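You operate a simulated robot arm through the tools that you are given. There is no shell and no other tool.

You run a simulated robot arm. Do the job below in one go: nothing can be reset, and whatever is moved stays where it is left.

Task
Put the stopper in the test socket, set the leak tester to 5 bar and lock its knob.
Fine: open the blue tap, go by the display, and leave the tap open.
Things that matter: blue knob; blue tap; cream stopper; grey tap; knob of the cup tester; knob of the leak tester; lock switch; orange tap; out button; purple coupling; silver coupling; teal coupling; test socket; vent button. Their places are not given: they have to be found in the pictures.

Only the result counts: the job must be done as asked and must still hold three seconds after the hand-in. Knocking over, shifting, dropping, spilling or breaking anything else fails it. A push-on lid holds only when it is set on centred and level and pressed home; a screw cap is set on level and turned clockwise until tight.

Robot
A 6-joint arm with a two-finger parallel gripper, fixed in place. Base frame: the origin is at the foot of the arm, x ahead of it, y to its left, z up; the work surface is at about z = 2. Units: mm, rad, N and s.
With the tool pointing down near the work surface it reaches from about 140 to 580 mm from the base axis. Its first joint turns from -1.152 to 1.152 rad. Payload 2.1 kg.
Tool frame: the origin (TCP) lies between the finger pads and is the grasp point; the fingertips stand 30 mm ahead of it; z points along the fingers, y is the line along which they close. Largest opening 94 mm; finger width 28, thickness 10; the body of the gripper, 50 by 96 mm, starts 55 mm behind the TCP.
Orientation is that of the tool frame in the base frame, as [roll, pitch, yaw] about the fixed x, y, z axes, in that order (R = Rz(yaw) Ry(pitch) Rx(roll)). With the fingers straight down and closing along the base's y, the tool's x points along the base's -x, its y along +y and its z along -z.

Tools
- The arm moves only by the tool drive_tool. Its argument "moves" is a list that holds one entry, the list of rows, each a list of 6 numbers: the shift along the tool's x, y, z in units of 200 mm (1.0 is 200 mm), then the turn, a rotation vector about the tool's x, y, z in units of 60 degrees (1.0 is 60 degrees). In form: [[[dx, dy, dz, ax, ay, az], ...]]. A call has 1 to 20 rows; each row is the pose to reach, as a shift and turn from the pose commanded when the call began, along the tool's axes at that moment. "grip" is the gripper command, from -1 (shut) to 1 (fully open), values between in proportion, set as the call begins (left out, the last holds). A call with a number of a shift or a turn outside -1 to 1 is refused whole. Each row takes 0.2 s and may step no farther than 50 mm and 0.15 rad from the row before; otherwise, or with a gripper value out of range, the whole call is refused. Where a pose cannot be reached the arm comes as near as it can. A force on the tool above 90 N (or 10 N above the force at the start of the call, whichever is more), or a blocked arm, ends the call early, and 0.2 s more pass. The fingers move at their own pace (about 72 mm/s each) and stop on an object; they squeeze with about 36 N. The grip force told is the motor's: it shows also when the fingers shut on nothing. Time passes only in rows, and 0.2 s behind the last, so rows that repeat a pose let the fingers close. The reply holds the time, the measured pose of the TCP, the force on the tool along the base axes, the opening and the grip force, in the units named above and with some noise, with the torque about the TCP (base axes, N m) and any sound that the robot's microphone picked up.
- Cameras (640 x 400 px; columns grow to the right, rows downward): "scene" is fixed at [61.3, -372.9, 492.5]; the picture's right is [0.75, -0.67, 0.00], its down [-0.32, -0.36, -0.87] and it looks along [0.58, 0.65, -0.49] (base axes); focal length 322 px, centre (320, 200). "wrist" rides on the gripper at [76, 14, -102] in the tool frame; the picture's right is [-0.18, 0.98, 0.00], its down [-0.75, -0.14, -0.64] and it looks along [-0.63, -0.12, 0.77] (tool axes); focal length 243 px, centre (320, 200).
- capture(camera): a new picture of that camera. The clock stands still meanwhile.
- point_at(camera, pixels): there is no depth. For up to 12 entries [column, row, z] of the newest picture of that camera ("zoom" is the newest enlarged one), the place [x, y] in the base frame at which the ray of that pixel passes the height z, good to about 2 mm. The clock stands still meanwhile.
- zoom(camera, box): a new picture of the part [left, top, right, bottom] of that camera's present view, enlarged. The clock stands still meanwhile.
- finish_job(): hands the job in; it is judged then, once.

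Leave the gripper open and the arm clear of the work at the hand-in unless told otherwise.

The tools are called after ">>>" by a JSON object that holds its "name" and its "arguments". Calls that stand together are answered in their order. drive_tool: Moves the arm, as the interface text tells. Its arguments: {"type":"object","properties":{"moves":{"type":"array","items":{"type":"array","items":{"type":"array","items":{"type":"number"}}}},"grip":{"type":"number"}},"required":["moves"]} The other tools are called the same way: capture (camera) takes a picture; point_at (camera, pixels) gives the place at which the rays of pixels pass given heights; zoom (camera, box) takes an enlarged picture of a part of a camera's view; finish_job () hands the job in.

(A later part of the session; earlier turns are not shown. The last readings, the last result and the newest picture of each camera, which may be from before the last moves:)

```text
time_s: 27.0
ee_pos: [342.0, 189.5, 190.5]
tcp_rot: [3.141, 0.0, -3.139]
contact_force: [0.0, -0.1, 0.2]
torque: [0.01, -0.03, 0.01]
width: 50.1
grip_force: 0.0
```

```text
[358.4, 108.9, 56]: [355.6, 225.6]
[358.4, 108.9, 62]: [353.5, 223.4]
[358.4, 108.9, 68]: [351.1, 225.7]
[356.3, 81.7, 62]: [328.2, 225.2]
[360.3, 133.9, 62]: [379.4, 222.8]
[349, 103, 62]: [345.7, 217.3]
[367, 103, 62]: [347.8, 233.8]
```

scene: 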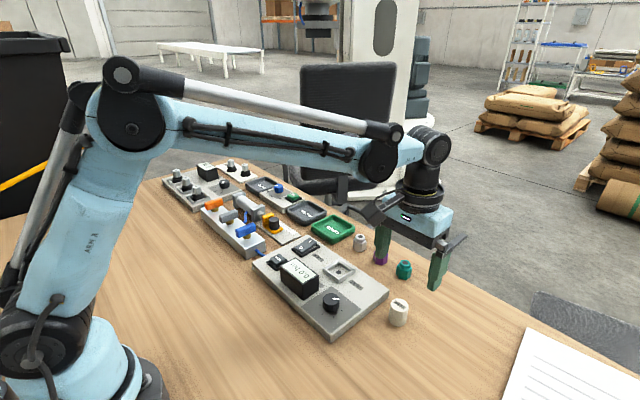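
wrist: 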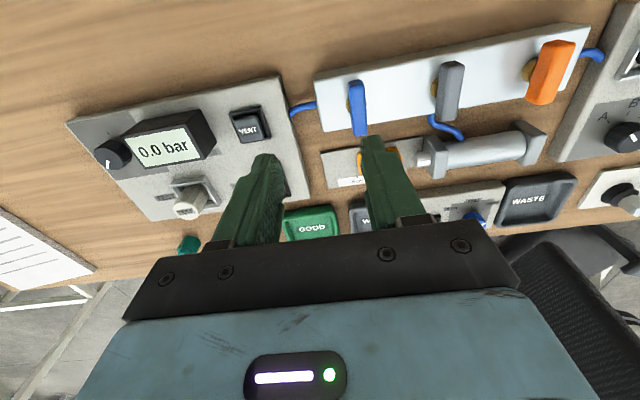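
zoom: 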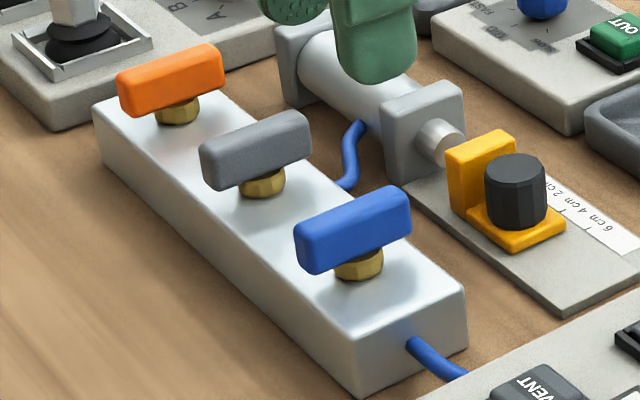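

The blue handle's top is at about z 62, centred at (355, 224.5), and it lies along x. I'll go above it with a 40 mm opening and check.

>>> {"name": "drive_tool", "arguments": {"moves": [[[-0.04, 0.09, 0.1, 0, 0, 0], [-0.0725, 0.174, 0.2, 0, 0, 0], [-0.0725, 0.174, 0.3, 0, 0, 0], [-0.0725, 0.174, 0.4, 0, 0, 0], [-0.0725, 0.174, 0.4, 0, 0, 0]]], "grip": -0.149}}

>>> {"name": "zoom", "arguments": {"camera": "wrist", "box": [220, 60, 460, 260]}}

>>> {"name": "zoom", "arguments": {"camera": "scene", "box": [180, 160, 300, 260]}}

```text
time_s: 28.2
ee_pos: [355.2, 225.0, 107.9]
tcp_rot: [-3.141, 0.0, 3.141]
contact_force: [0.1, 0.3, 0.1]
torque: [0.02, -0.02, 0.01]
width: 40.1
grip_force: 0.1
```

```text
2.00 times, centred on (340, 160) of wrist
```

zoom: 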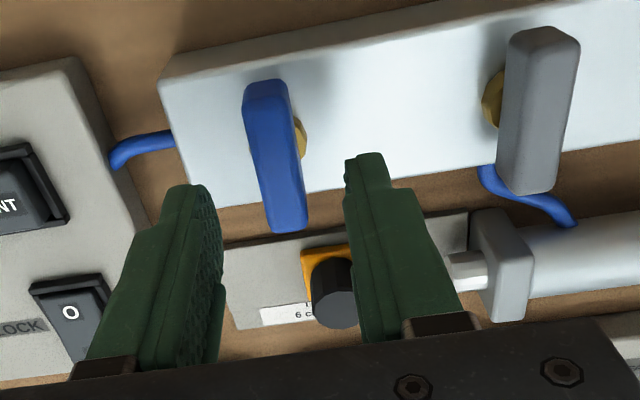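

```text
4.00 times, centred on (240, 210) of scene
```

zoom: 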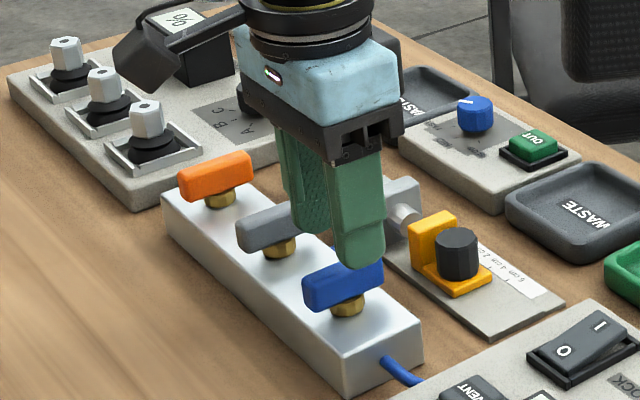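

>>> {"name": "point_at", "arguments": {"camera": "wrist", "pixels": [[318.5, 138.5, 62], [312, 104, 62], [323, 174, 62], [318.5, 138.5, 58]]}}

```text
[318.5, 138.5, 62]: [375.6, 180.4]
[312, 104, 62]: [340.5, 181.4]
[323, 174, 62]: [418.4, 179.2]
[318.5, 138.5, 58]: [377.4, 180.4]
```

That point query used the older wrist picture. I'll take a fresh one and repeat it.

>>> {"name": "capture", "arguments": {"camera": "wrist"}}

>>> {"name": "point_at", "arguments": {"camera": "wrist", "pixels": [[318.5, 138.5, 62], [312, 104, 62], [323, 174, 62], [306, 140, 62], [331, 136, 62]]}}

```text
taken
```

wrist: 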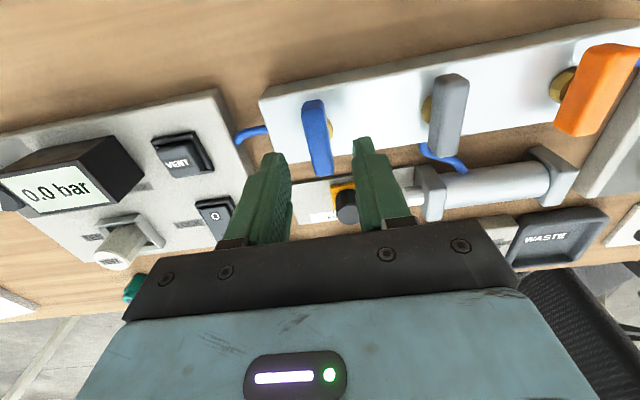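

```text
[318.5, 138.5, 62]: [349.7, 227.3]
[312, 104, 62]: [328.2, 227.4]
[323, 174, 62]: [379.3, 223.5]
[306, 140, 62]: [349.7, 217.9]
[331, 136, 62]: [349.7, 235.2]
```

The handle's centre is about (354, 225), in line with the fingers. I'll go down to TCP z ≈ 78 and close on the bar.

>>> {"name": "drive_tool", "arguments": {"moves": [[[0, 0.003, 0.06, 0, 0, 0], [0, 0.003, 0.11, 0, 0, 0], [0, 0.003, 0.155, 0, 0, 0], [0, 0.003, 0.155, 0, 0, 0]]]}}

>>> {"name": "drive_tool", "arguments": {"moves": [[[0, 0, 0, 0, 0, 0], [0, 0, 0, 0, 0, 0], [0, 0, 0, 0, 0, 0], [0, 0, 0, 0, 0, 0]]], "grip": -1}}

>>> {"name": "zoom", "arguments": {"camera": "scene", "box": [180, 160, 300, 260]}}

```text
time_s: 29.2
ee_pos: [354.7, 226.1, 76.2]
tcp_rot: [3.141, -0.001, -3.141]
contact_force: [0.1, 0.0, -1.0]
torque: [-0.02, 0.0, 0.02]
width: 39.9
grip_force: 0.1
```

```text
time_s: 30.2
ee_pos: [356.1, 225.5, 77.1]
tcp_rot: [-3.14, -0.001, 3.14]
contact_force: [-0.6, -12.6, -3.5]
torque: [-0.08, 0.1, 0.0]
width: 15.0
grip_force: 45.0
```

```text
4.00 times, centred on (240, 210) of scene
```

zoom: 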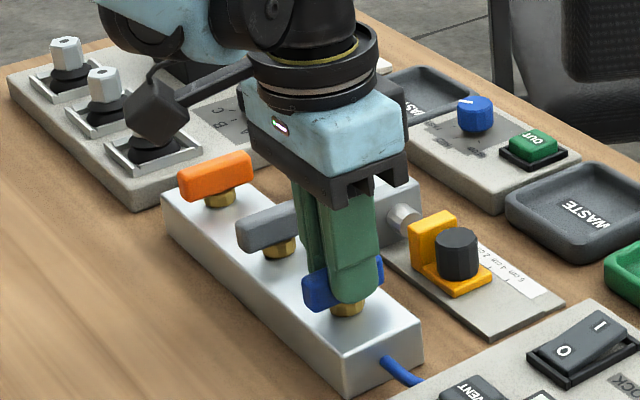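

I've gripped the bar (15 mm). The side force of -12.6 N in y means I am about 1 mm off, so I'll shift 0.8 mm and try a small counter-clockwise turn of 12 degrees.

>>> {"name": "drive_tool", "arguments": {"moves": [[[0, -0.004, 0, 0, 0, 0], [0, -0.004, 0, 0, 0, -0.07], [0, -0.004, 0, 0, 0, -0.14], [0, -0.004, 0, 0, 0, -0.2], [0, -0.004, 0, 0, 0, -0.2]]]}}

>>> {"name": "zoom", "arguments": {"camera": "scene", "box": [180, 160, 300, 260]}}

```text
time_s: 31.4
ee_pos: [356.3, 225.0, 78.2]
tcp_rot: [-3.141, 0.0, -2.933]
contact_force: [-1.1, -3.3, 7.6]
torque: [-0.05, 0.28, -1.71]
width: 19.8
grip_force: 45.1
```

```text
4.00 times, centred on (240, 210) of scene
```

zoom: 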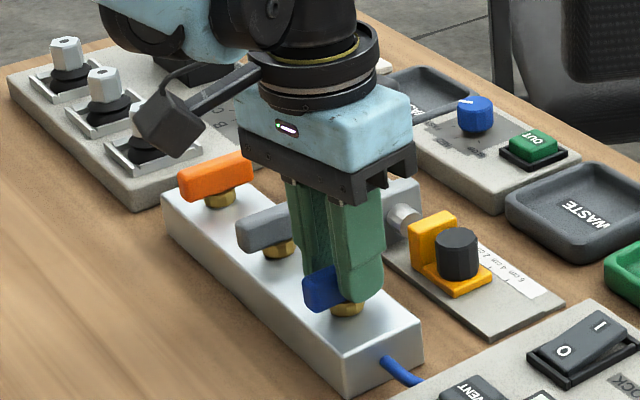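

The handle resisted: torque is -1.7 N m and the fingers are being pried apart. That direction is the stop, so I'll turn clockwise instead.

>>> {"name": "drive_tool", "arguments": {"moves": [[[0, 0, 0, 0, 0, 0.1], [0, 0, 0, 0, 0, 0.2], [0, 0, 0, 0, 0, 0.3], [0, 0, 0, 0, 0, 0.4], [0, 0, 0, 0, 0, 0.4]]]}}

>>> {"name": "zoom", "arguments": {"camera": "scene", "box": [180, 160, 300, 260]}}

```text
time_s: 32.6
ee_pos: [354.8, 225.3, 79.5]
tcp_rot: [3.141, 0.002, 2.932]
contact_force: [0.9, -2.5, -1.7]
torque: [-0.26, -0.9, -0.02]
width: 14.9
grip_force: 45.0
```

```text
4.00 times, centred on (240, 210) of scene
```

zoom: 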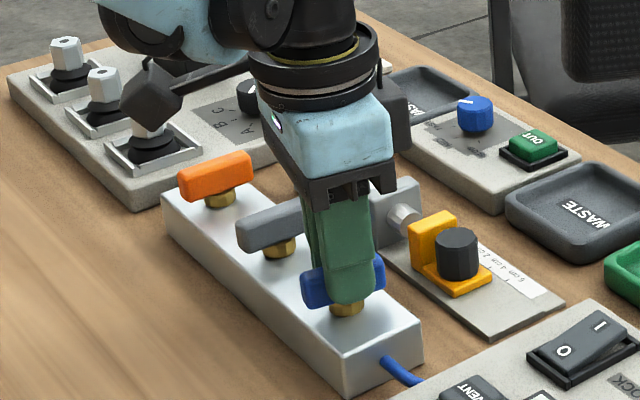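

It turned freely clockwise with the fingers still at 14.9 mm. I'll continue.

>>> {"name": "drive_tool", "arguments": {"moves": [[[0, 0, 0, 0, 0, 0.12], [0, 0, 0, 0, 0, 0.24], [0, 0, 0, 0, 0, 0.36], [0, 0, 0, 0, 0, 0.48], [0, 0, 0, 0, 0, 0.6], [0, 0, 0, 0, 0, 0.72], [0, 0, 0, 0, 0, 0.8], [0, 0, 0, 0, 0, 0.8]]]}}

>>> {"name": "capture", "arguments": {"camera": "scene"}}

>>> {"name": "zoom", "arguments": {"camera": "scene", "box": [180, 160, 300, 260]}}

```text
time_s: 34.4
ee_pos: [355.9, 223.9, 77.0]
tcp_rot: [-3.138, 0.003, 2.092]
contact_force: [-1.6, -13.9, 22.7]
torque: [0.35, 0.29, 0.0]
width: 15.0
grip_force: 44.8
```

```text
taken
```

scene: 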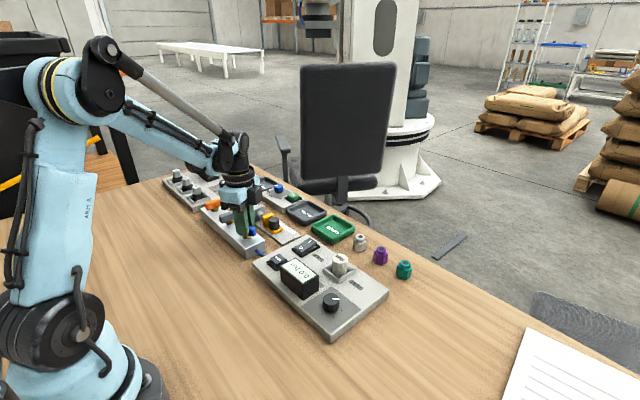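

```text
4.00 times, centred on (240, 210) of scene
```

zoom: 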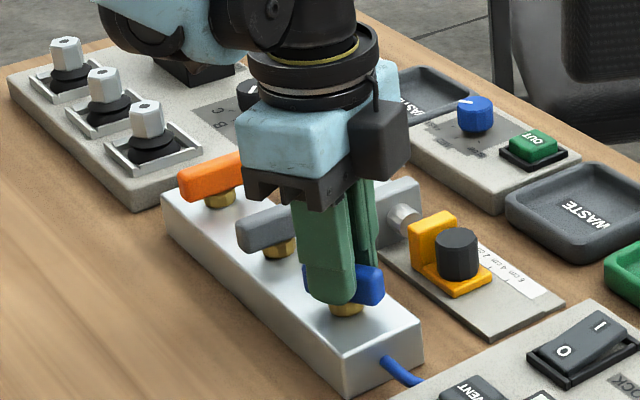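

The handle is now about 60° round. I'll turn the last 30°, watching the torque.

>>> {"name": "drive_tool", "arguments": {"moves": [[[0, 0, 0, 0, 0, 0.12], [0, 0, 0, 0, 0, 0.24], [0, 0, 0, 0, 0, 0.36], [0, 0, 0, 0, 0, 0.46], [0, 0, 0, 0, 0, 0.46]]]}}

>>> {"name": "zoom", "arguments": {"camera": "scene", "box": [180, 160, 300, 260]}}

>>> {"name": "zoom", "arguments": {"camera": "scene", "box": [250, 220, 390, 340]}}

```text
time_s: 35.6
ee_pos: [354.7, 225.4, 78.1]
tcp_rot: [-3.141, 0.003, 1.611]
contact_force: [-5.5, -16.2, 10.6]
torque: [-0.54, 0.1, 0.0]
width: 14.9
grip_force: 45.2
```

```text
4.00 times, centred on (240, 210) of scene
```

zoom: 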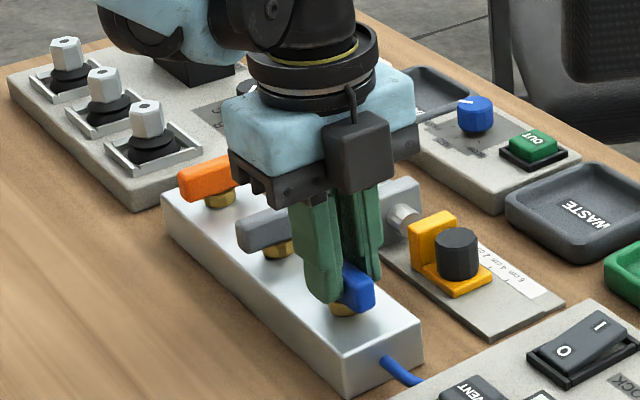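

```text
3.33 times, centred on (320, 280) of scene
```

zoom: 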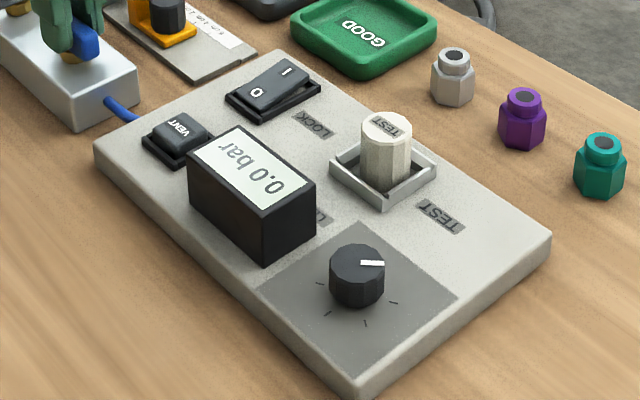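

The torque is still zero at about 88°. I'll go on in small turns until I feel the stop.

>>> {"name": "drive_tool", "arguments": {"moves": [[[0, 0, 0, 0, 0, 0.05], [0, 0, 0, 0, 0, 0.1], [0, 0, 0, 0, 0, 0.1]]]}}

>>> {"name": "zoom", "arguments": {"camera": "scene", "box": [210, 200, 280, 260]}}

```text
time_s: 36.4
ee_pos: [355.0, 224.6, 78.5]
tcp_rot: [-3.14, 0.002, 1.511]
contact_force: [-7.1, -12.6, -15.9]
torque: [-1.05, 0.08, 1.37]
width: 15.8
grip_force: 45.0
```

```text
6.67 times, centred on (245, 230) of scene
```

zoom: 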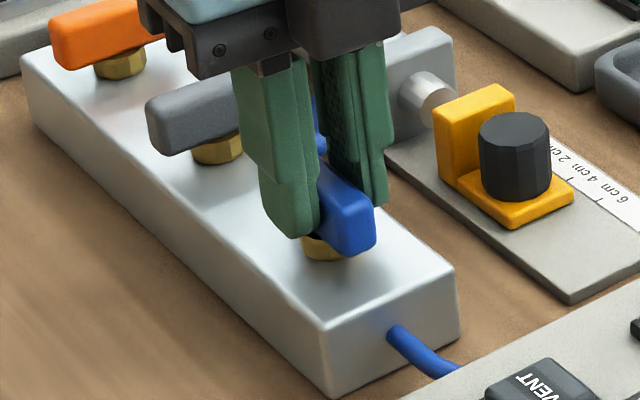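

The stop is felt at 90° (1.37 N m), so the tap is fully open. I'll ease back, open the fingers and lift away.

>>> {"name": "drive_tool", "arguments": {"moves": [[[0, 0, 0, 0, 0, -0.07], [0, 0, 0, 0, 0, -0.07]]]}}

>>> {"name": "drive_tool", "arguments": {"moves": [[[0, 0, 0, 0, 0, 0], [0, 0, 0, 0, 0, 0], [0, 0, 0, 0, 0, 0]]], "grip": -0.149}}

>>> {"name": "drive_tool", "arguments": {"moves": [[[0, 0, -0.15, 0, 0, 0], [0, 0, -0.35, 0, 0, 0], [0, 0, -0.55, 0, 0, 0], [0, 0, -0.55, 0, 0, 0]]]}}

>>> {"name": "zoom", "arguments": {"camera": "scene", "box": [200, 190, 290, 270]}}

>>> {"name": "zoom", "arguments": {"camera": "scene", "box": [250, 220, 390, 340]}}

```text
time_s: 37.0
ee_pos: [355.5, 224.5, 78.4]
tcp_rot: [-3.138, 0.0, 1.581]
contact_force: [-10.1, -8.3, -19.7]
torque: [-0.78, 0.07, 0.0]
width: 14.7
grip_force: 45.7
```

```text
time_s: 37.8
ee_pos: [355.7, 225.4, 78.7]
tcp_rot: [3.141, 0.001, 1.582]
contact_force: [-0.1, -0.4, 0.1]
torque: [0.02, 0.02, -0.01]
width: 39.9
grip_force: 0.0
```

```text
time_s: 38.8
ee_pos: [354.7, 225.0, 189.8]
tcp_rot: [-3.141, -0.002, 1.581]
contact_force: [-0.2, -0.3, 0.0]
torque: [0.02, 0.0, -0.01]
width: 39.9
grip_force: 0.0
```

```text
5.00 times, centred on (245, 230) of scene
```

zoom: 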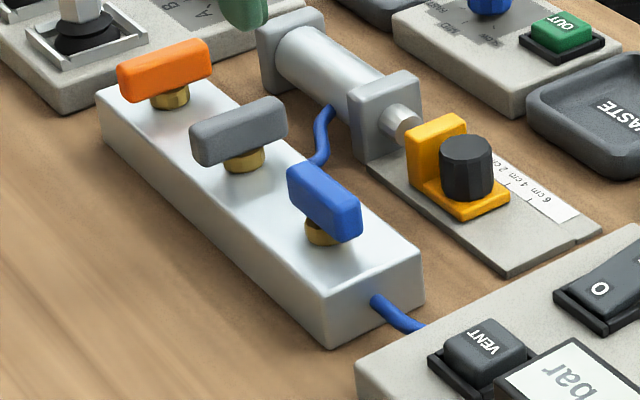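

```text
3.33 times, centred on (320, 280) of scene
```

zoom: 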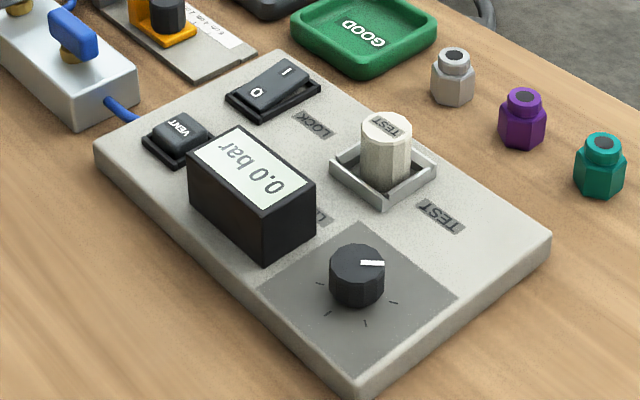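

The tap handle now lies along the manifold, so it is open, and the display reads 0.0 bar. Now I'll swing back towards the tester knob, turning the tool back as I go.

>>> {"name": "drive_tool", "arguments": {"moves": [[[-0.125, 0, 0, 0, 0, -0.125], [-0.25, 0, 0, 0, 0, -0.25], [-0.375, 0, 0, 0, 0, -0.375], [-0.5, 0, 0, 0, 0, -0.5], [-0.625, 0, 0, 0, 0, -0.625], [-0.75, 0, 0, 0, 0, -0.75], [-0.875, 0, 0, 0, 0, -0.875], [-1, 0, 0, 0, 0, -1], [-1, 0, 0, 0, 0, -1]]]}}

>>> {"name": "drive_tool", "arguments": {"moves": [[[0, 0, 0, 0, 0, -0.12], [0, 0, 0, 0, 0, -0.24], [0, 0, 0, 0, 0, -0.36], [0, 0, 0, 0, 0, -0.48], [0, 0, 0, 0, 0, -0.48]]]}}

>>> {"name": "capture", "arguments": {"camera": "wrist"}}

```text
time_s: 40.8
ee_pos: [358.3, 24.8, 189.3]
tcp_rot: [3.141, 0.0, 2.63]
contact_force: [0.3, 0.2, 0.3]
torque: [0.0, 0.02, -0.01]
width: 39.8
grip_force: 0.1
```

```text
time_s: 42.0
ee_pos: [358.2, 25.9, 188.6]
tcp_rot: [3.141, 0.0, 3.131]
contact_force: [0.8, -0.5, -0.6]
torque: [-0.01, -0.02, 0.02]
width: 40.1
grip_force: 0.1
```

```text
taken
```

wrist: 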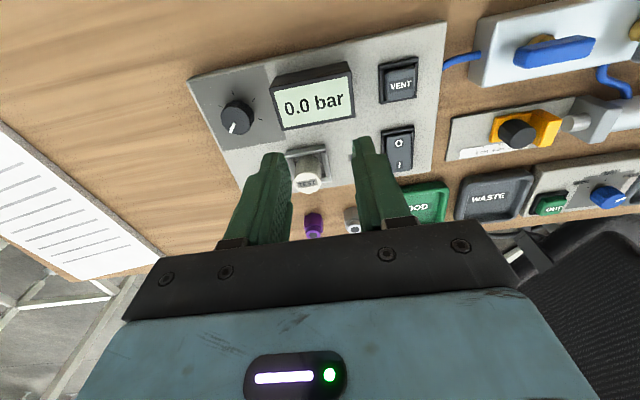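

I'll move over the knob for a precise measurement.

>>> {"name": "drive_tool", "arguments": {"moves": [[[0.01, -0.2, 0.05, 0, 0, 0], [0.02, -0.43, 0.1, 0, 0, 0], [0.02, -0.43, 0.1, 0, 0, 0]]]}}

>>> {"name": "capture", "arguments": {"camera": "wrist"}}

>>> {"name": "zoom", "arguments": {"camera": "wrist", "box": [240, 60, 480, 210]}}

```text
time_s: 42.8
ee_pos: [350.6, -61.3, 167.7]
tcp_rot: [3.141, 0.0, 3.131]
contact_force: [-0.9, 0.7, -0.2]
torque: [-0.02, -0.02, 0.03]
width: 39.9
grip_force: 0.2
```

```text
taken
```

wrist: 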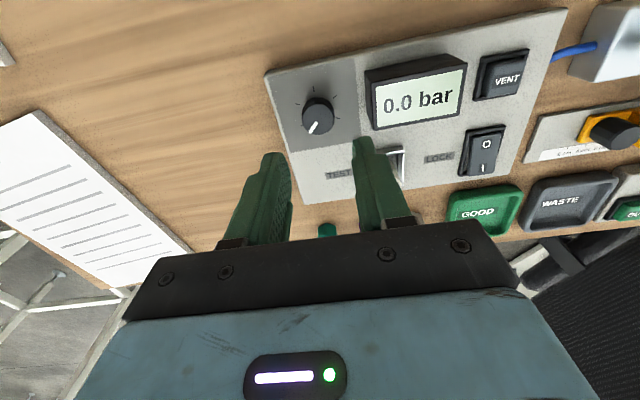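

```text
2.67 times, centred on (360, 135) of wrist
```

zoom: 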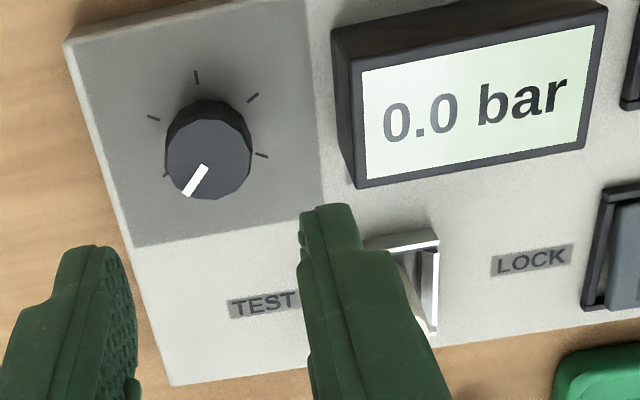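

>>> {"name": "zoom", "arguments": {"camera": "scene", "box": [290, 265, 370, 335]}}

>>> {"name": "point_at", "arguments": {"camera": "wrist", "pixels": [[318.4, 118.9, 40], [318.4, 118.9, 45], [318.4, 118.9, 50], [303, 118, 45], [334, 118, 45], [375, 100, 55], [373, 128, 55]]}}

```text
5.71 times, centred on (330, 300) of scene
```

zoom: 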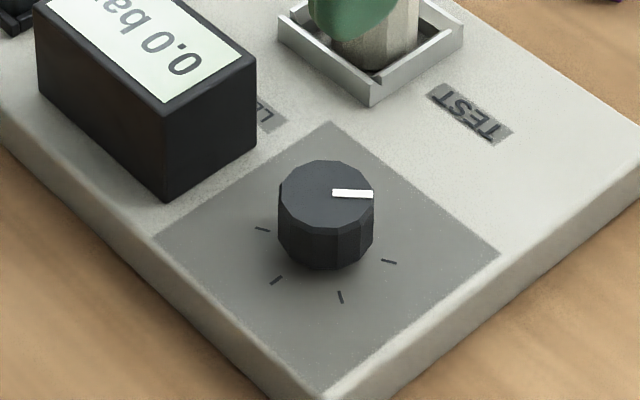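

```text
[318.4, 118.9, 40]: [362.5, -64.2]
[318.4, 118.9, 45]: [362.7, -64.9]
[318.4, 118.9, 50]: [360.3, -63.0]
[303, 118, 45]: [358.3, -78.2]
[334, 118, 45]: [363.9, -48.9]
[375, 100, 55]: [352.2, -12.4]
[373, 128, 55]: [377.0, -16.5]
```

>>> {"name": "point_at", "arguments": {"camera": "zoom", "pixels": [[327, 195, 40], [327, 195, 45], [327, 195, 50], [279, 195, 45], [375, 195, 45], [255, 150, 22], [165, 200, 22], [256, 55, 60], [165, 105, 60]]}}

```text
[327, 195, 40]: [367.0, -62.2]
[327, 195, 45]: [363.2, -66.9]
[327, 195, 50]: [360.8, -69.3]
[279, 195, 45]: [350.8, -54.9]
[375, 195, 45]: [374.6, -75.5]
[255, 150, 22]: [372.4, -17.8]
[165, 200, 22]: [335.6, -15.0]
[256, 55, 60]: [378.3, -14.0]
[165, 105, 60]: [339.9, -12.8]
```

The knob's top is at z ≈ 44, centred at (362.7, -65), about 30 mm wide. The display box is 49 mm away, so there is room. I'll open to 44 mm and go down to just above it.

>>> {"name": "drive_tool", "arguments": {"moves": [[[-0.055, -0.017, 0.1, 0, 0, 0], [-0.055, -0.017, 0.25, 0, 0, 0], [-0.055, -0.017, 0.38, 0, 0, 0], [-0.055, -0.017, 0.38, 0, 0, 0]]], "grip": -0.04}}

>>> {"name": "capture", "arguments": {"camera": "wrist"}}

>>> {"name": "zoom", "arguments": {"camera": "wrist", "box": [240, 80, 400, 220]}}

```text
time_s: 43.8
ee_pos: [363.0, -63.5, 92.7]
tcp_rot: [3.141, 0.0, 3.131]
contact_force: [0.3, 0.2, 0.4]
torque: [0.0, 0.0, 0.01]
width: 44.9
grip_force: 0.1
```

```text
taken
```

wrist: 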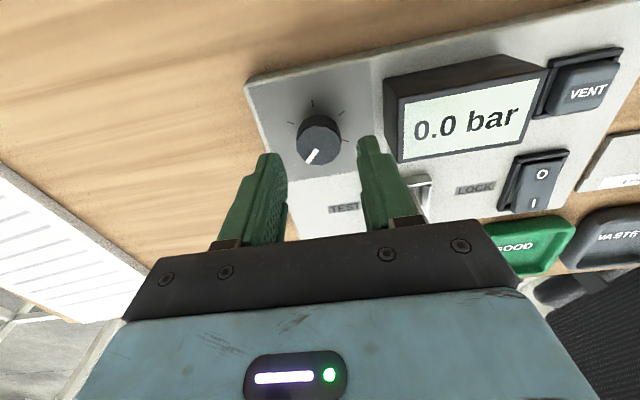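

```text
2.86 times, centred on (320, 150) of wrist
```

zoom: 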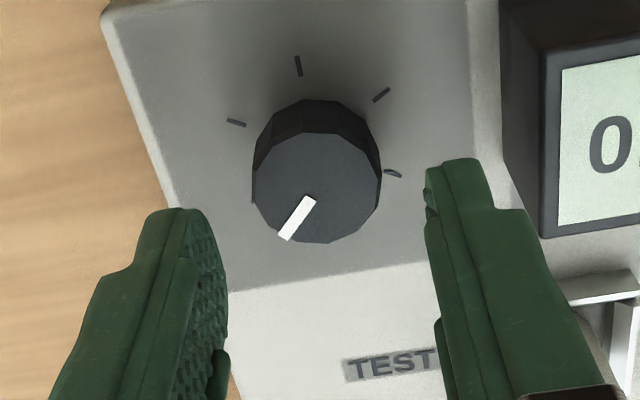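

>>> {"name": "point_at", "arguments": {"camera": "wrist", "pixels": [[318.6, 145.5, 44], [296.6, 145.5, 44], [341, 145.5, 44], [318.6, 166, 44]]}}

```text
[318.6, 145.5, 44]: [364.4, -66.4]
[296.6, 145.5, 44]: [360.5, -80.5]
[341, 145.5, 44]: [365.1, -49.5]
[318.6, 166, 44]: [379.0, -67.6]
```

The knob centre is about (363.5, -65.3). I'll shift 1 mm, go down to TCP z ≈ 55 and close.

>>> {"name": "drive_tool", "arguments": {"moves": [[[-0.002, -0.005, 0.08, 0, 0, 0], [-0.002, -0.005, 0.15, 0, 0, 0], [-0.002, -0.005, 0.185, 0, 0, 0], [-0.002, -0.005, 0.185, 0, 0, 0]]]}}

>>> {"name": "drive_tool", "arguments": {"moves": [[[0, 0, 0, 0, 0, 0], [0, 0, 0, 0, 0, 0], [0, 0, 0, 0, 0, 0]]], "grip": -1}}

>>> {"name": "capture", "arguments": {"camera": "wrist"}}

```text
time_s: 44.8
ee_pos: [363.1, -67.2, 55.0]
tcp_rot: [3.14, -0.002, 3.13]
contact_force: [0.7, 0.7, 0.3]
torque: [0.0, -0.05, -0.02]
width: 45.1
grip_force: 0.2
```

```text
time_s: 45.6
ee_pos: [363.4, -65.4, 55.2]
tcp_rot: [3.139, -0.001, 3.131]
contact_force: [0.8, 6.0, -7.9]
torque: [0.07, 0.0, -0.03]
width: 31.7
grip_force: 45.2
```

```text
taken
```

wrist: 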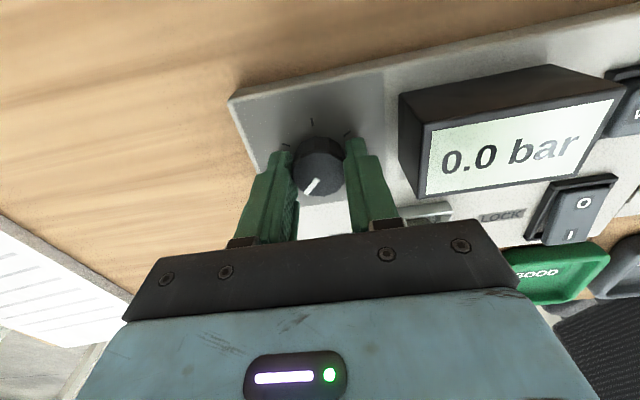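

Held on the knob, and the display is readable in the wrist view. I'll turn clockwise about 15° and read the display.

>>> {"name": "drive_tool", "arguments": {"moves": [[[0, 0, 0, 0, 0, 0.09], [0, 0, 0, 0, 0, 0.18], [0, 0, 0, 0, 0, 0.26], [0, 0, 0, 0, 0, 0.26]]]}}

>>> {"name": "capture", "arguments": {"camera": "wrist"}}

>>> {"name": "zoom", "arguments": {"camera": "scene", "box": [250, 220, 390, 340]}}

```text
time_s: 46.6
ee_pos: [363.5, -65.1, 55.5]
tcp_rot: [-3.14, 0.001, 2.856]
contact_force: [-6.1, 2.2, -11.0]
torque: [-0.11, -0.97, -0.03]
width: 31.6
grip_force: 45.0
```

```text
taken
```

wrist: 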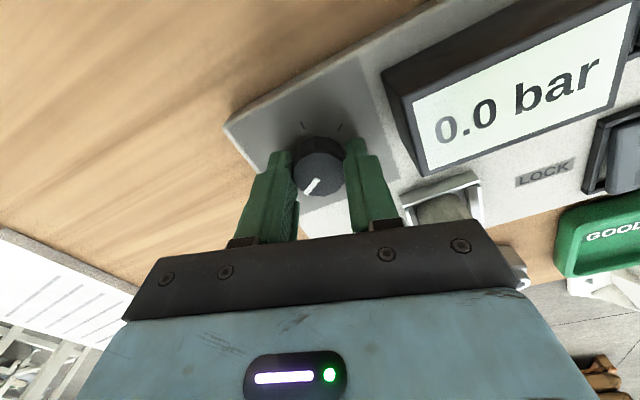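

```text
3.33 times, centred on (320, 280) of scene
```

zoom: 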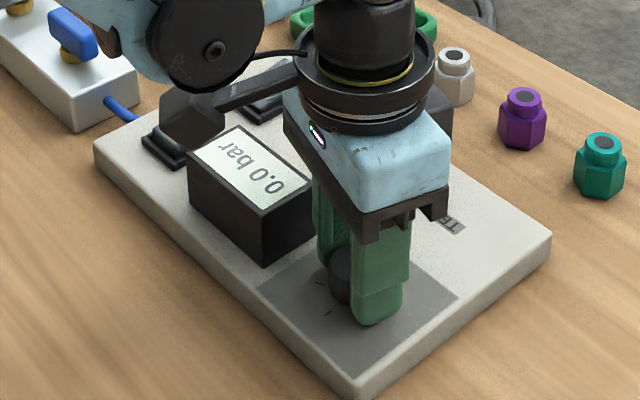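

The knob turned with the fingers, and the display still reads 0.0. I'll turn 20° more.

>>> {"name": "drive_tool", "arguments": {"moves": [[[0, 0, 0, 0, 0, 0.09], [0, 0, 0, 0, 0, 0.18], [0, 0, 0, 0, 0, 0.27], [0, 0, 0, 0, 0, 0.34], [0, 0, 0, 0, 0, 0.34], [0, 0, 0, 0, 0, 0.34]]]}}

>>> {"name": "capture", "arguments": {"camera": "wrist"}}

```text
time_s: 48.0
ee_pos: [363.2, -65.6, 55.4]
tcp_rot: [-3.14, -0.001, 2.503]
contact_force: [-17.6, 4.6, 11.6]
torque: [-0.28, -0.17, -0.01]
width: 31.4
grip_force: 44.7
```

```text
taken
```

wrist: 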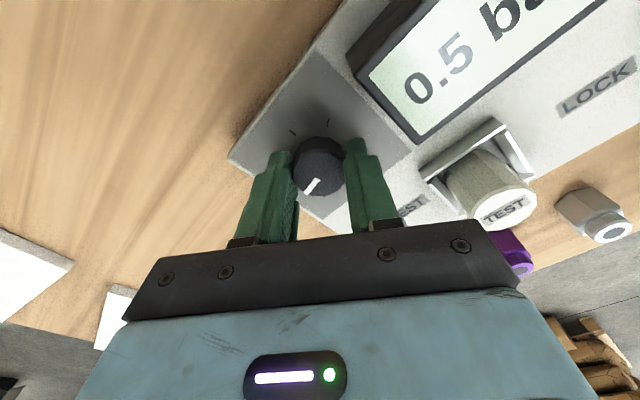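

It reads 0.5 bar after about 36°. I'll turn 20° more.

>>> {"name": "drive_tool", "arguments": {"moves": [[[0, 0, 0, 0, 0, 0.09], [0, 0, 0, 0, 0, 0.18], [0, 0, 0, 0, 0, 0.27], [0, 0, 0, 0, 0, 0.34], [0, 0, 0, 0, 0, 0.34], [0, 0, 0, 0, 0, 0.34]]]}}

>>> {"name": "capture", "arguments": {"camera": "wrist"}}

>>> {"name": "zoom", "arguments": {"camera": "scene", "box": [250, 220, 390, 340]}}

```text
time_s: 49.4
ee_pos: [363.6, -65.8, 55.3]
tcp_rot: [-3.14, -0.003, 2.147]
contact_force: [-16.2, 6.3, 15.1]
torque: [0.15, 0.21, 0.05]
width: 31.6
grip_force: 45.5
```

```text
taken
```

wrist: 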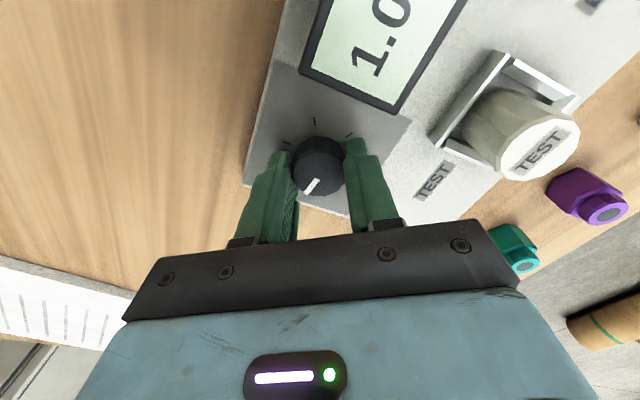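

```text
3.33 times, centred on (320, 280) of scene
```

zoom: 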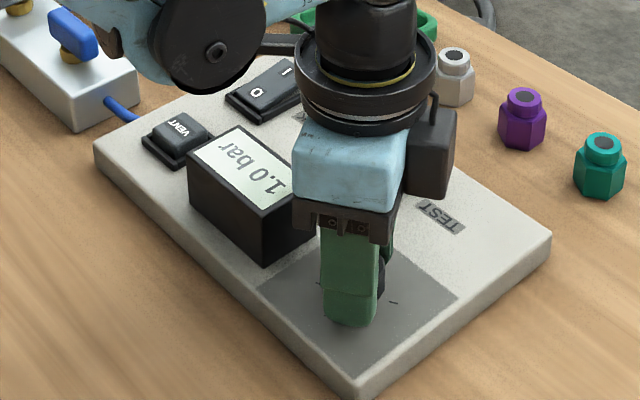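

It reads 1.0 bar at about 57°. I'll turn another 30°.

>>> {"name": "drive_tool", "arguments": {"moves": [[[0, 0, 0, 0, 0, 0.12], [0, 0, 0, 0, 0, 0.24], [0, 0, 0, 0, 0, 0.36], [0, 0, 0, 0, 0, 0.5], [0, 0, 0, 0, 0, 0.5]]]}}

>>> {"name": "zoom", "arguments": {"camera": "scene", "box": [250, 220, 390, 340]}}

>>> {"name": "capture", "arguments": {"camera": "wrist"}}

```text
time_s: 50.6
ee_pos: [362.9, -66.9, 54.5]
tcp_rot: [-3.137, 0.0, 1.619]
contact_force: [-22.6, -6.9, 8.4]
torque: [1.06, 0.23, 0.01]
width: 31.5
grip_force: 44.7
```

```text
3.33 times, centred on (320, 280) of scene
```

zoom: 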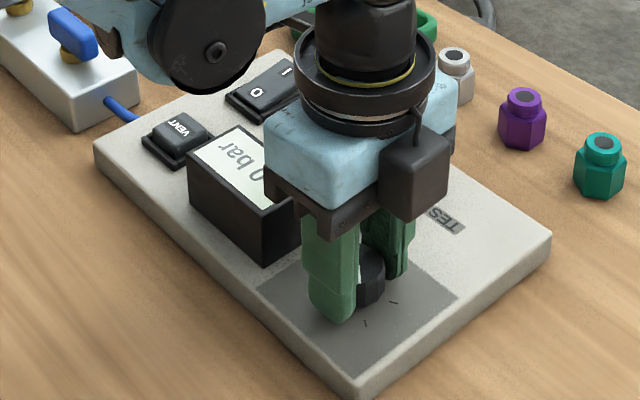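

```text
taken
```

wrist: 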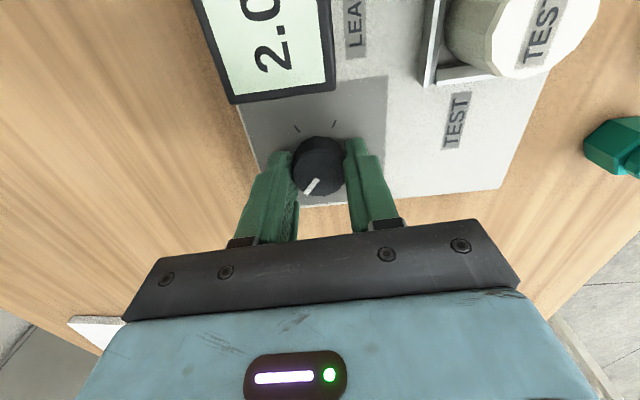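

It reads 2.0 bar at 87°, so about 30° per bar. I'll continue 45° more, easing 0.6 mm sideways to relieve the force.

>>> {"name": "drive_tool", "arguments": {"moves": [[[0, -0.003, 0, 0, 0, 0.12], [0, -0.003, 0, 0, 0, 0.24], [0, -0.003, 0, 0, 0, 0.36], [0, -0.003, 0, 0, 0, 0.48], [0, -0.003, 0, 0, 0, 0.6], [0, -0.003, 0, 0, 0, 0.75], [0, -0.003, 0, 0, 0, 0.75]]]}}

>>> {"name": "zoom", "arguments": {"camera": "scene", "box": [250, 220, 390, 340]}}

>>> {"name": "capture", "arguments": {"camera": "wrist"}}

```text
refused: row 6 steps farther than a row can; nothing moved
```

```text
3.33 times, centred on (320, 280) of scene
```

zoom: 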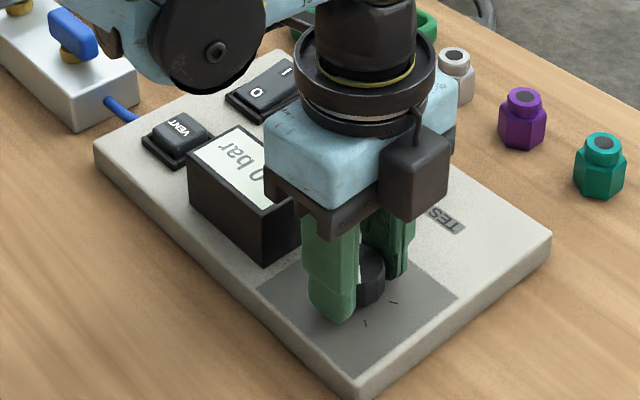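

```text
taken
```

wrist: 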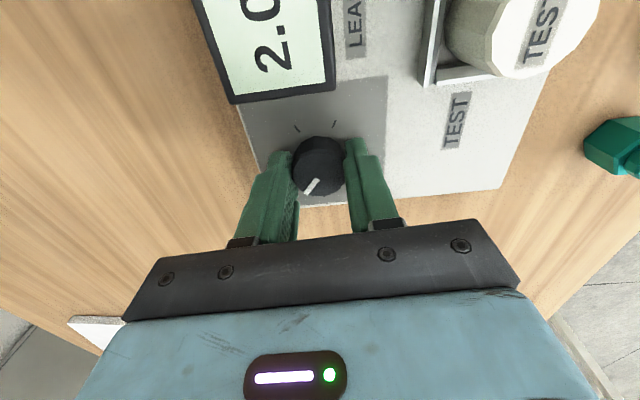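

One row's step was too large, so the call was refused. I'll repeat it with smaller steps.

>>> {"name": "drive_tool", "arguments": {"moves": [[[0, -0.003, 0, 0, 0, 0.11], [0, -0.003, 0, 0, 0, 0.22], [0, -0.003, 0, 0, 0, 0.33], [0, -0.003, 0, 0, 0, 0.44], [0, -0.003, 0, 0, 0, 0.55], [0, -0.003, 0, 0, 0, 0.66], [0, -0.003, 0, 0, 0, 0.75], [0, -0.003, 0, 0, 0, 0.75]]]}}

>>> {"name": "zoom", "arguments": {"camera": "scene", "box": [250, 220, 390, 340]}}

>>> {"name": "capture", "arguments": {"camera": "wrist"}}

```text
time_s: 52.4
ee_pos: [361.8, -65.8, 55.1]
tcp_rot: [-3.137, 0.006, 0.835]
contact_force: [-27.4, -10.0, 3.3]
torque: [-0.23, 0.32, 0.05]
width: 31.6
grip_force: 44.9
```

```text
3.33 times, centred on (320, 280) of scene
```

zoom: 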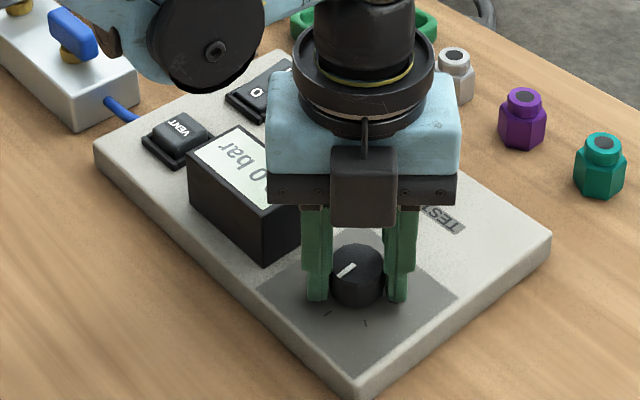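

```text
taken
```

wrist: 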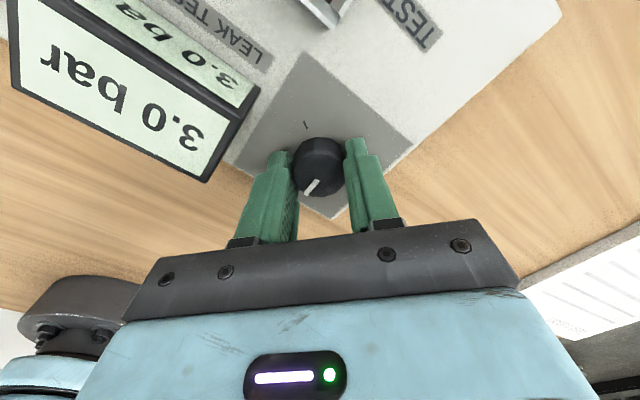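

It reads 3.0 bar at about 132°. The readout appears to step in 0.5 bar, about 20° each. I'll turn another 40°.

>>> {"name": "drive_tool", "arguments": {"moves": [[[-0.003, -0.003, 0, 0, 0, 0.11], [-0.003, -0.003, 0, 0, 0, 0.22], [-0.003, -0.003, 0, 0, 0, 0.33], [-0.003, -0.003, 0, 0, 0, 0.44], [-0.003, -0.003, 0, 0, 0, 0.55], [-0.003, -0.003, 0, 0, 0, 0.66], [-0.003, -0.003, 0, 0, 0, 0.66]]]}}

>>> {"name": "zoom", "arguments": {"camera": "scene", "box": [250, 220, 390, 340]}}

>>> {"name": "capture", "arguments": {"camera": "wrist"}}

```text
time_s: 54.0
ee_pos: [362.0, -65.8, 55.0]
tcp_rot: [-3.14, 0.001, 0.147]
contact_force: [-5.7, 8.7, 1.5]
torque: [-0.05, 1.43, 0.0]
width: 31.7
grip_force: 45.2
```

```text
3.33 times, centred on (320, 280) of scene
```

zoom: 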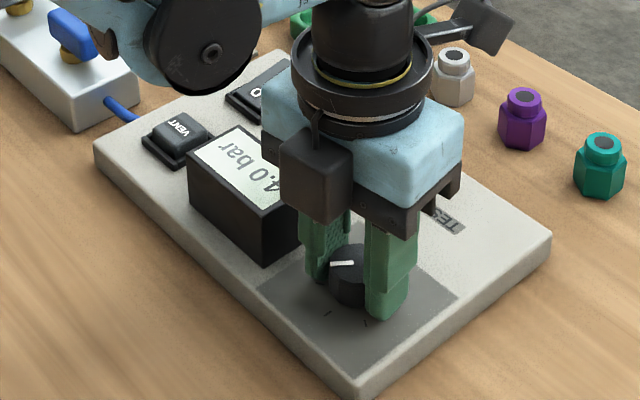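

```text
taken
```

wrist: 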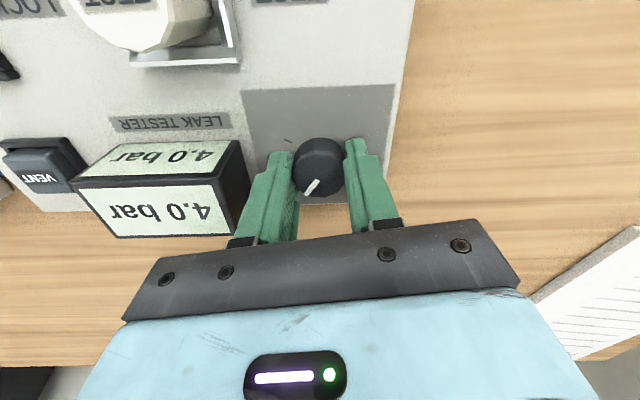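

It reads 4.0 bar at about 171°. I'll now go in smaller amounts: 12° more.

>>> {"name": "drive_tool", "arguments": {"moves": [[[0, 0, 0, 0, 0, 0.1], [0, 0, 0, 0, 0, 0.2], [0, 0, 0, 0, 0, 0.2]]]}}

>>> {"name": "zoom", "arguments": {"camera": "scene", "box": [280, 240, 350, 310]}}

>>> {"name": "drive_tool", "arguments": {"moves": [[[0, 0, 0, 0, 0, 0.1], [0, 0, 0, 0, 0, 0.1]]]}}

>>> {"name": "zoom", "arguments": {"camera": "scene", "box": [280, 240, 350, 310]}}

```text
time_s: 54.8
ee_pos: [362.3, -64.9, 55.9]
tcp_rot: [-3.127, -0.001, -0.055]
contact_force: [-2.3, 37.1, -27.8]
torque: [-0.11, 0.19, 0.02]
width: 31.6
grip_force: 45.3
out of reach, approached as far as the arm can: row 2, 3
```

```text
5.71 times, centred on (315, 275) of scene
```

zoom: 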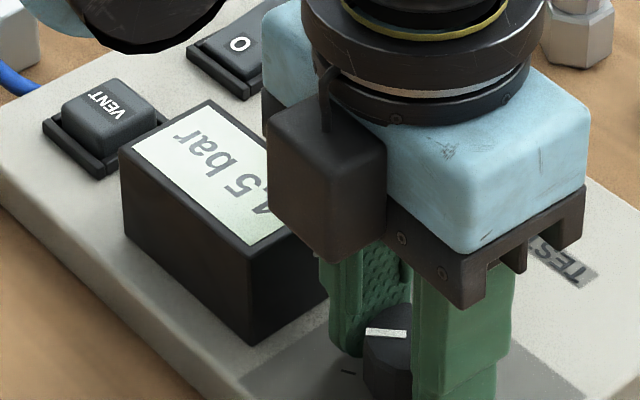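

```text
time_s: 55.1
ee_pos: [361.2, -66.2, 55.5]
tcp_rot: [-3.091, -0.006, -0.077]
contact_force: [-1.2, 4.6, -1.6]
torque: [-0.42, -0.07, 0.0]
width: 31.9
grip_force: 45.2
out of reach, approached as far as the arm can: row 1
stopped in row 1: the force on the tool passed its limit at 95 N (the readings are from after the stop); the commanded pose is now the measured one
```

```text
5.71 times, centred on (315, 275) of scene
```

zoom: 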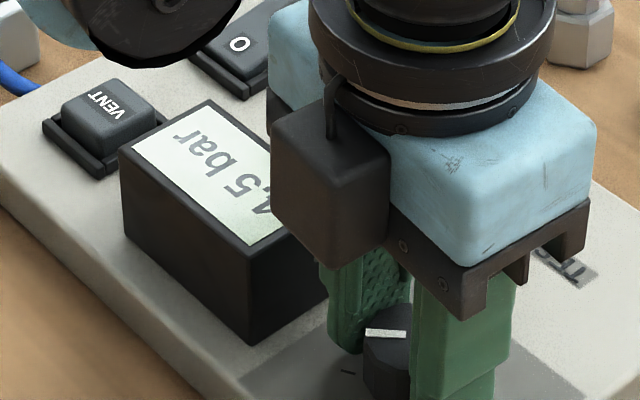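

The wrist joint has reached its limit with the display at 4.5 bar. I'll release, rise, level the tool, turn it back and take a new grip.

>>> {"name": "drive_tool", "arguments": {"moves": [[[0, 0, 0, 0, 0, 0], [0, 0, 0, 0, 0, 0], [0, 0, 0, 0, 0, 0]]], "grip": -0.04}}

>>> {"name": "drive_tool", "arguments": {"moves": [[[0, 0, -0.1, -0.02, 0, 0], [0, 0, -0.2, -0.04, 0, 0], [0, 0, -0.3, -0.048, 0, 0], [0, 0, -0.3, -0.048, 0, 0]]]}}

>>> {"name": "zoom", "arguments": {"camera": "scene", "box": [250, 220, 390, 340]}}

```text
time_s: 55.9
ee_pos: [360.7, -67.0, 56.1]
tcp_rot: [-3.09, -0.007, -0.076]
contact_force: [0.1, 0.5, 0.2]
torque: [-0.02, 0.02, -0.01]
width: 45.0
grip_force: 0.1
```

```text
time_s: 56.9
ee_pos: [360.1, -73.0, 114.9]
tcp_rot: [-3.14, -0.005, -0.073]
contact_force: [-0.2, 0.3, 0.2]
torque: [0.01, -0.02, 0.01]
width: 45.2
grip_force: 0.0
out of reach, approached as far as the arm can: row 2, 3, 4
```

```text
3.33 times, centred on (320, 280) of scene
```

zoom: 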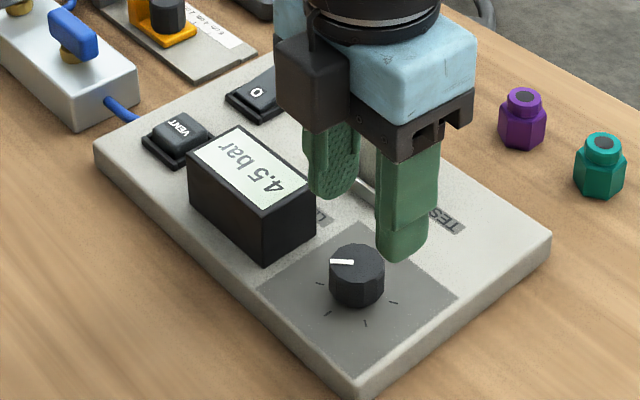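

The display shows 4.5 bar. I'll turn the tool back counter-clockwise by 90°.

>>> {"name": "drive_tool", "arguments": {"moves": [[[0, 0, 0, 0, 0, -0.125], [0, 0, 0, 0, 0, -0.25], [0, 0, 0, 0, 0, -0.375], [0, 0, 0, 0, 0, -0.5], [0, 0, 0, 0, 0, -0.625], [0, 0, 0, 0, 0, -0.75], [0, 0, 0, 0, 0, -0.875], [0, 0, 0, 0, 0, -1], [0, 0, 0, 0, 0, -1]]]}}

>>> {"name": "drive_tool", "arguments": {"moves": [[[0, 0, 0, 0, 0, -0.125], [0, 0, 0, 0, 0, -0.25], [0, 0, 0, 0, 0, -0.375], [0, 0, 0, 0, 0, -0.5], [0, 0, 0, 0, 0, -0.5]]]}}

>>> {"name": "capture", "arguments": {"camera": "wrist"}}

```text
time_s: 58.9
ee_pos: [359.6, -74.7, 114.7]
tcp_rot: [3.135, -0.001, 0.974]
contact_force: [-0.2, 0.0, 0.3]
torque: [0.01, 0.0, -0.02]
width: 45.1
grip_force: 0.1
```

```text
time_s: 60.1
ee_pos: [360.1, -72.8, 115.7]
tcp_rot: [3.135, 0.0, 1.497]
contact_force: [1.0, -0.2, 0.1]
torque: [0.0, -0.01, -0.04]
width: 45.3
grip_force: 0.0
```

```text
taken
```

wrist: 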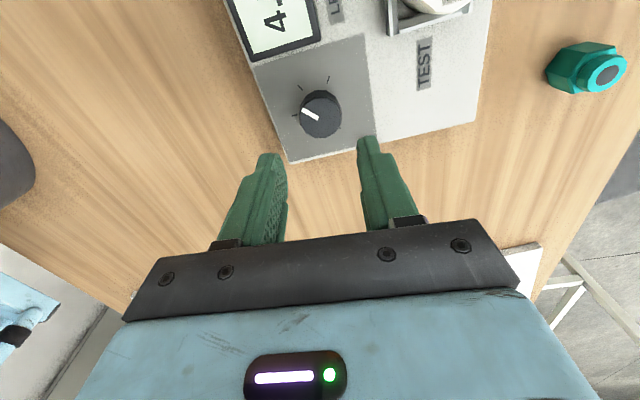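

>>> {"name": "point_at", "arguments": {"camera": "wrist", "pixels": [[320.5, 114, 44], [320.5, 116, 44], [300, 113, 44], [342, 115, 44]]}}

>>> {"name": "drive_tool", "arguments": {"moves": [[[0.04, 0.007, 0, 0, 0, 0], [0.04, 0.007, 0.1, 0, 0, 0], [0.04, 0.007, 0.15, 0, 0, 0], [0.04, 0.007, 0.15, 0, 0, 0]]]}}

>>> {"name": "capture", "arguments": {"camera": "wrist"}}

```text
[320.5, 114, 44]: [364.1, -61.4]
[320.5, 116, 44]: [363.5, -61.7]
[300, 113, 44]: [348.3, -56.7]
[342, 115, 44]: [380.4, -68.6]
```

```text
time_s: 61.1
ee_pos: [361.2, -64.6, 86.3]
tcp_rot: [3.136, 0.001, 1.494]
contact_force: [0.0, -0.4, 0.1]
torque: [-0.01, -0.01, -0.03]
width: 45.0
grip_force: 0.1
```

```text
taken
```

wrist: 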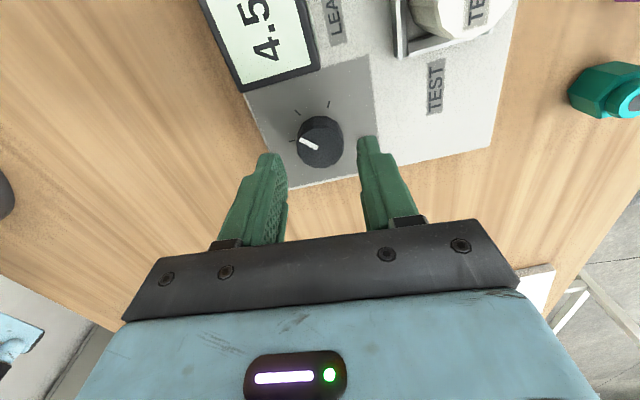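

The knob is between the fingers. I'll go down to TCP z ≈ 55 and close on it.

>>> {"name": "drive_tool", "arguments": {"moves": [[[0, 0.004, 0.07, 0, 0, 0], [0, 0.004, 0.13, 0, 0, 0], [0, 0.004, 0.153, 0, 0, 0], [0, 0.004, 0.153, 0, 0, 0]]]}}

>>> {"name": "drive_tool", "arguments": {"moves": [[[0, 0, 0, 0, 0, 0], [0, 0, 0, 0, 0, 0], [0, 0, 0, 0, 0, 0]]], "grip": -1}}

>>> {"name": "capture", "arguments": {"camera": "wrist"}}

```text
time_s: 62.1
ee_pos: [362.2, -65.6, 53.9]
tcp_rot: [3.136, -0.001, 1.494]
contact_force: [-0.6, 0.4, -0.1]
torque: [-0.01, 0.02, -0.01]
width: 45.1
grip_force: 0.0
```

```text
time_s: 62.9
ee_pos: [361.1, -64.8, 53.8]
tcp_rot: [3.136, -0.001, 1.495]
contact_force: [1.0, 1.1, -5.1]
torque: [-0.05, 0.26, -0.04]
width: 31.3
grip_force: 45.2
```

```text
taken
```

wrist: 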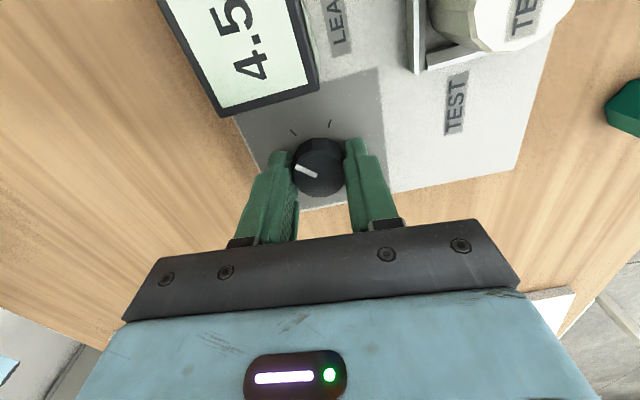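

Gripped, and the display still reads 4.5. I'll turn 6° at a time and read.

>>> {"name": "drive_tool", "arguments": {"moves": [[[0, 0, 0, 0, 0, 0.05], [0, 0, 0, 0, 0, 0.1], [0, 0, 0, 0, 0, 0.1]]]}}

>>> {"name": "capture", "arguments": {"camera": "wrist"}}

>>> {"name": "drive_tool", "arguments": {"moves": [[[0, 0, 0, 0, 0, 0.05], [0, 0, 0, 0, 0, 0.1], [0, 0, 0, 0, 0, 0.1]]]}}

>>> {"name": "capture", "arguments": {"camera": "wrist"}}

```text
time_s: 63.7
ee_pos: [361.1, -65.0, 54.4]
tcp_rot: [3.138, -0.002, 1.388]
contact_force: [-7.9, 9.0, -10.8]
torque: [-0.97, 0.42, 0.02]
width: 31.3
grip_force: 44.9
```

```text
taken
```

wrist: 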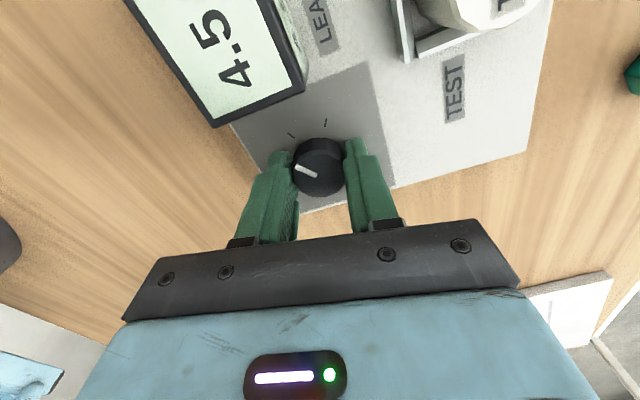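

```text
time_s: 64.5
ee_pos: [363.1, -66.0, 55.0]
tcp_rot: [3.14, -0.002, 1.282]
contact_force: [-13.3, 12.8, -3.9]
torque: [-0.39, 0.45, 0.01]
width: 31.5
grip_force: 45.2
```

```text
taken
```

wrist: 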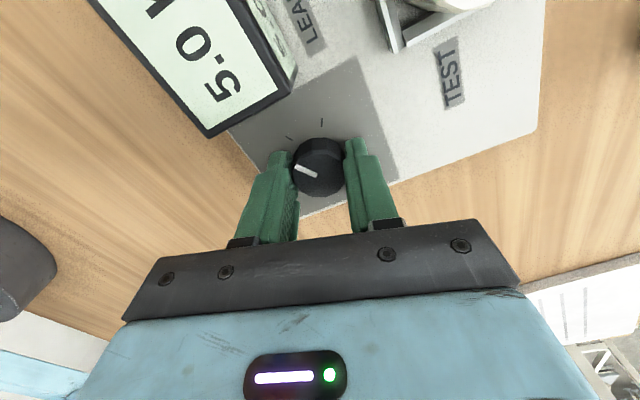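

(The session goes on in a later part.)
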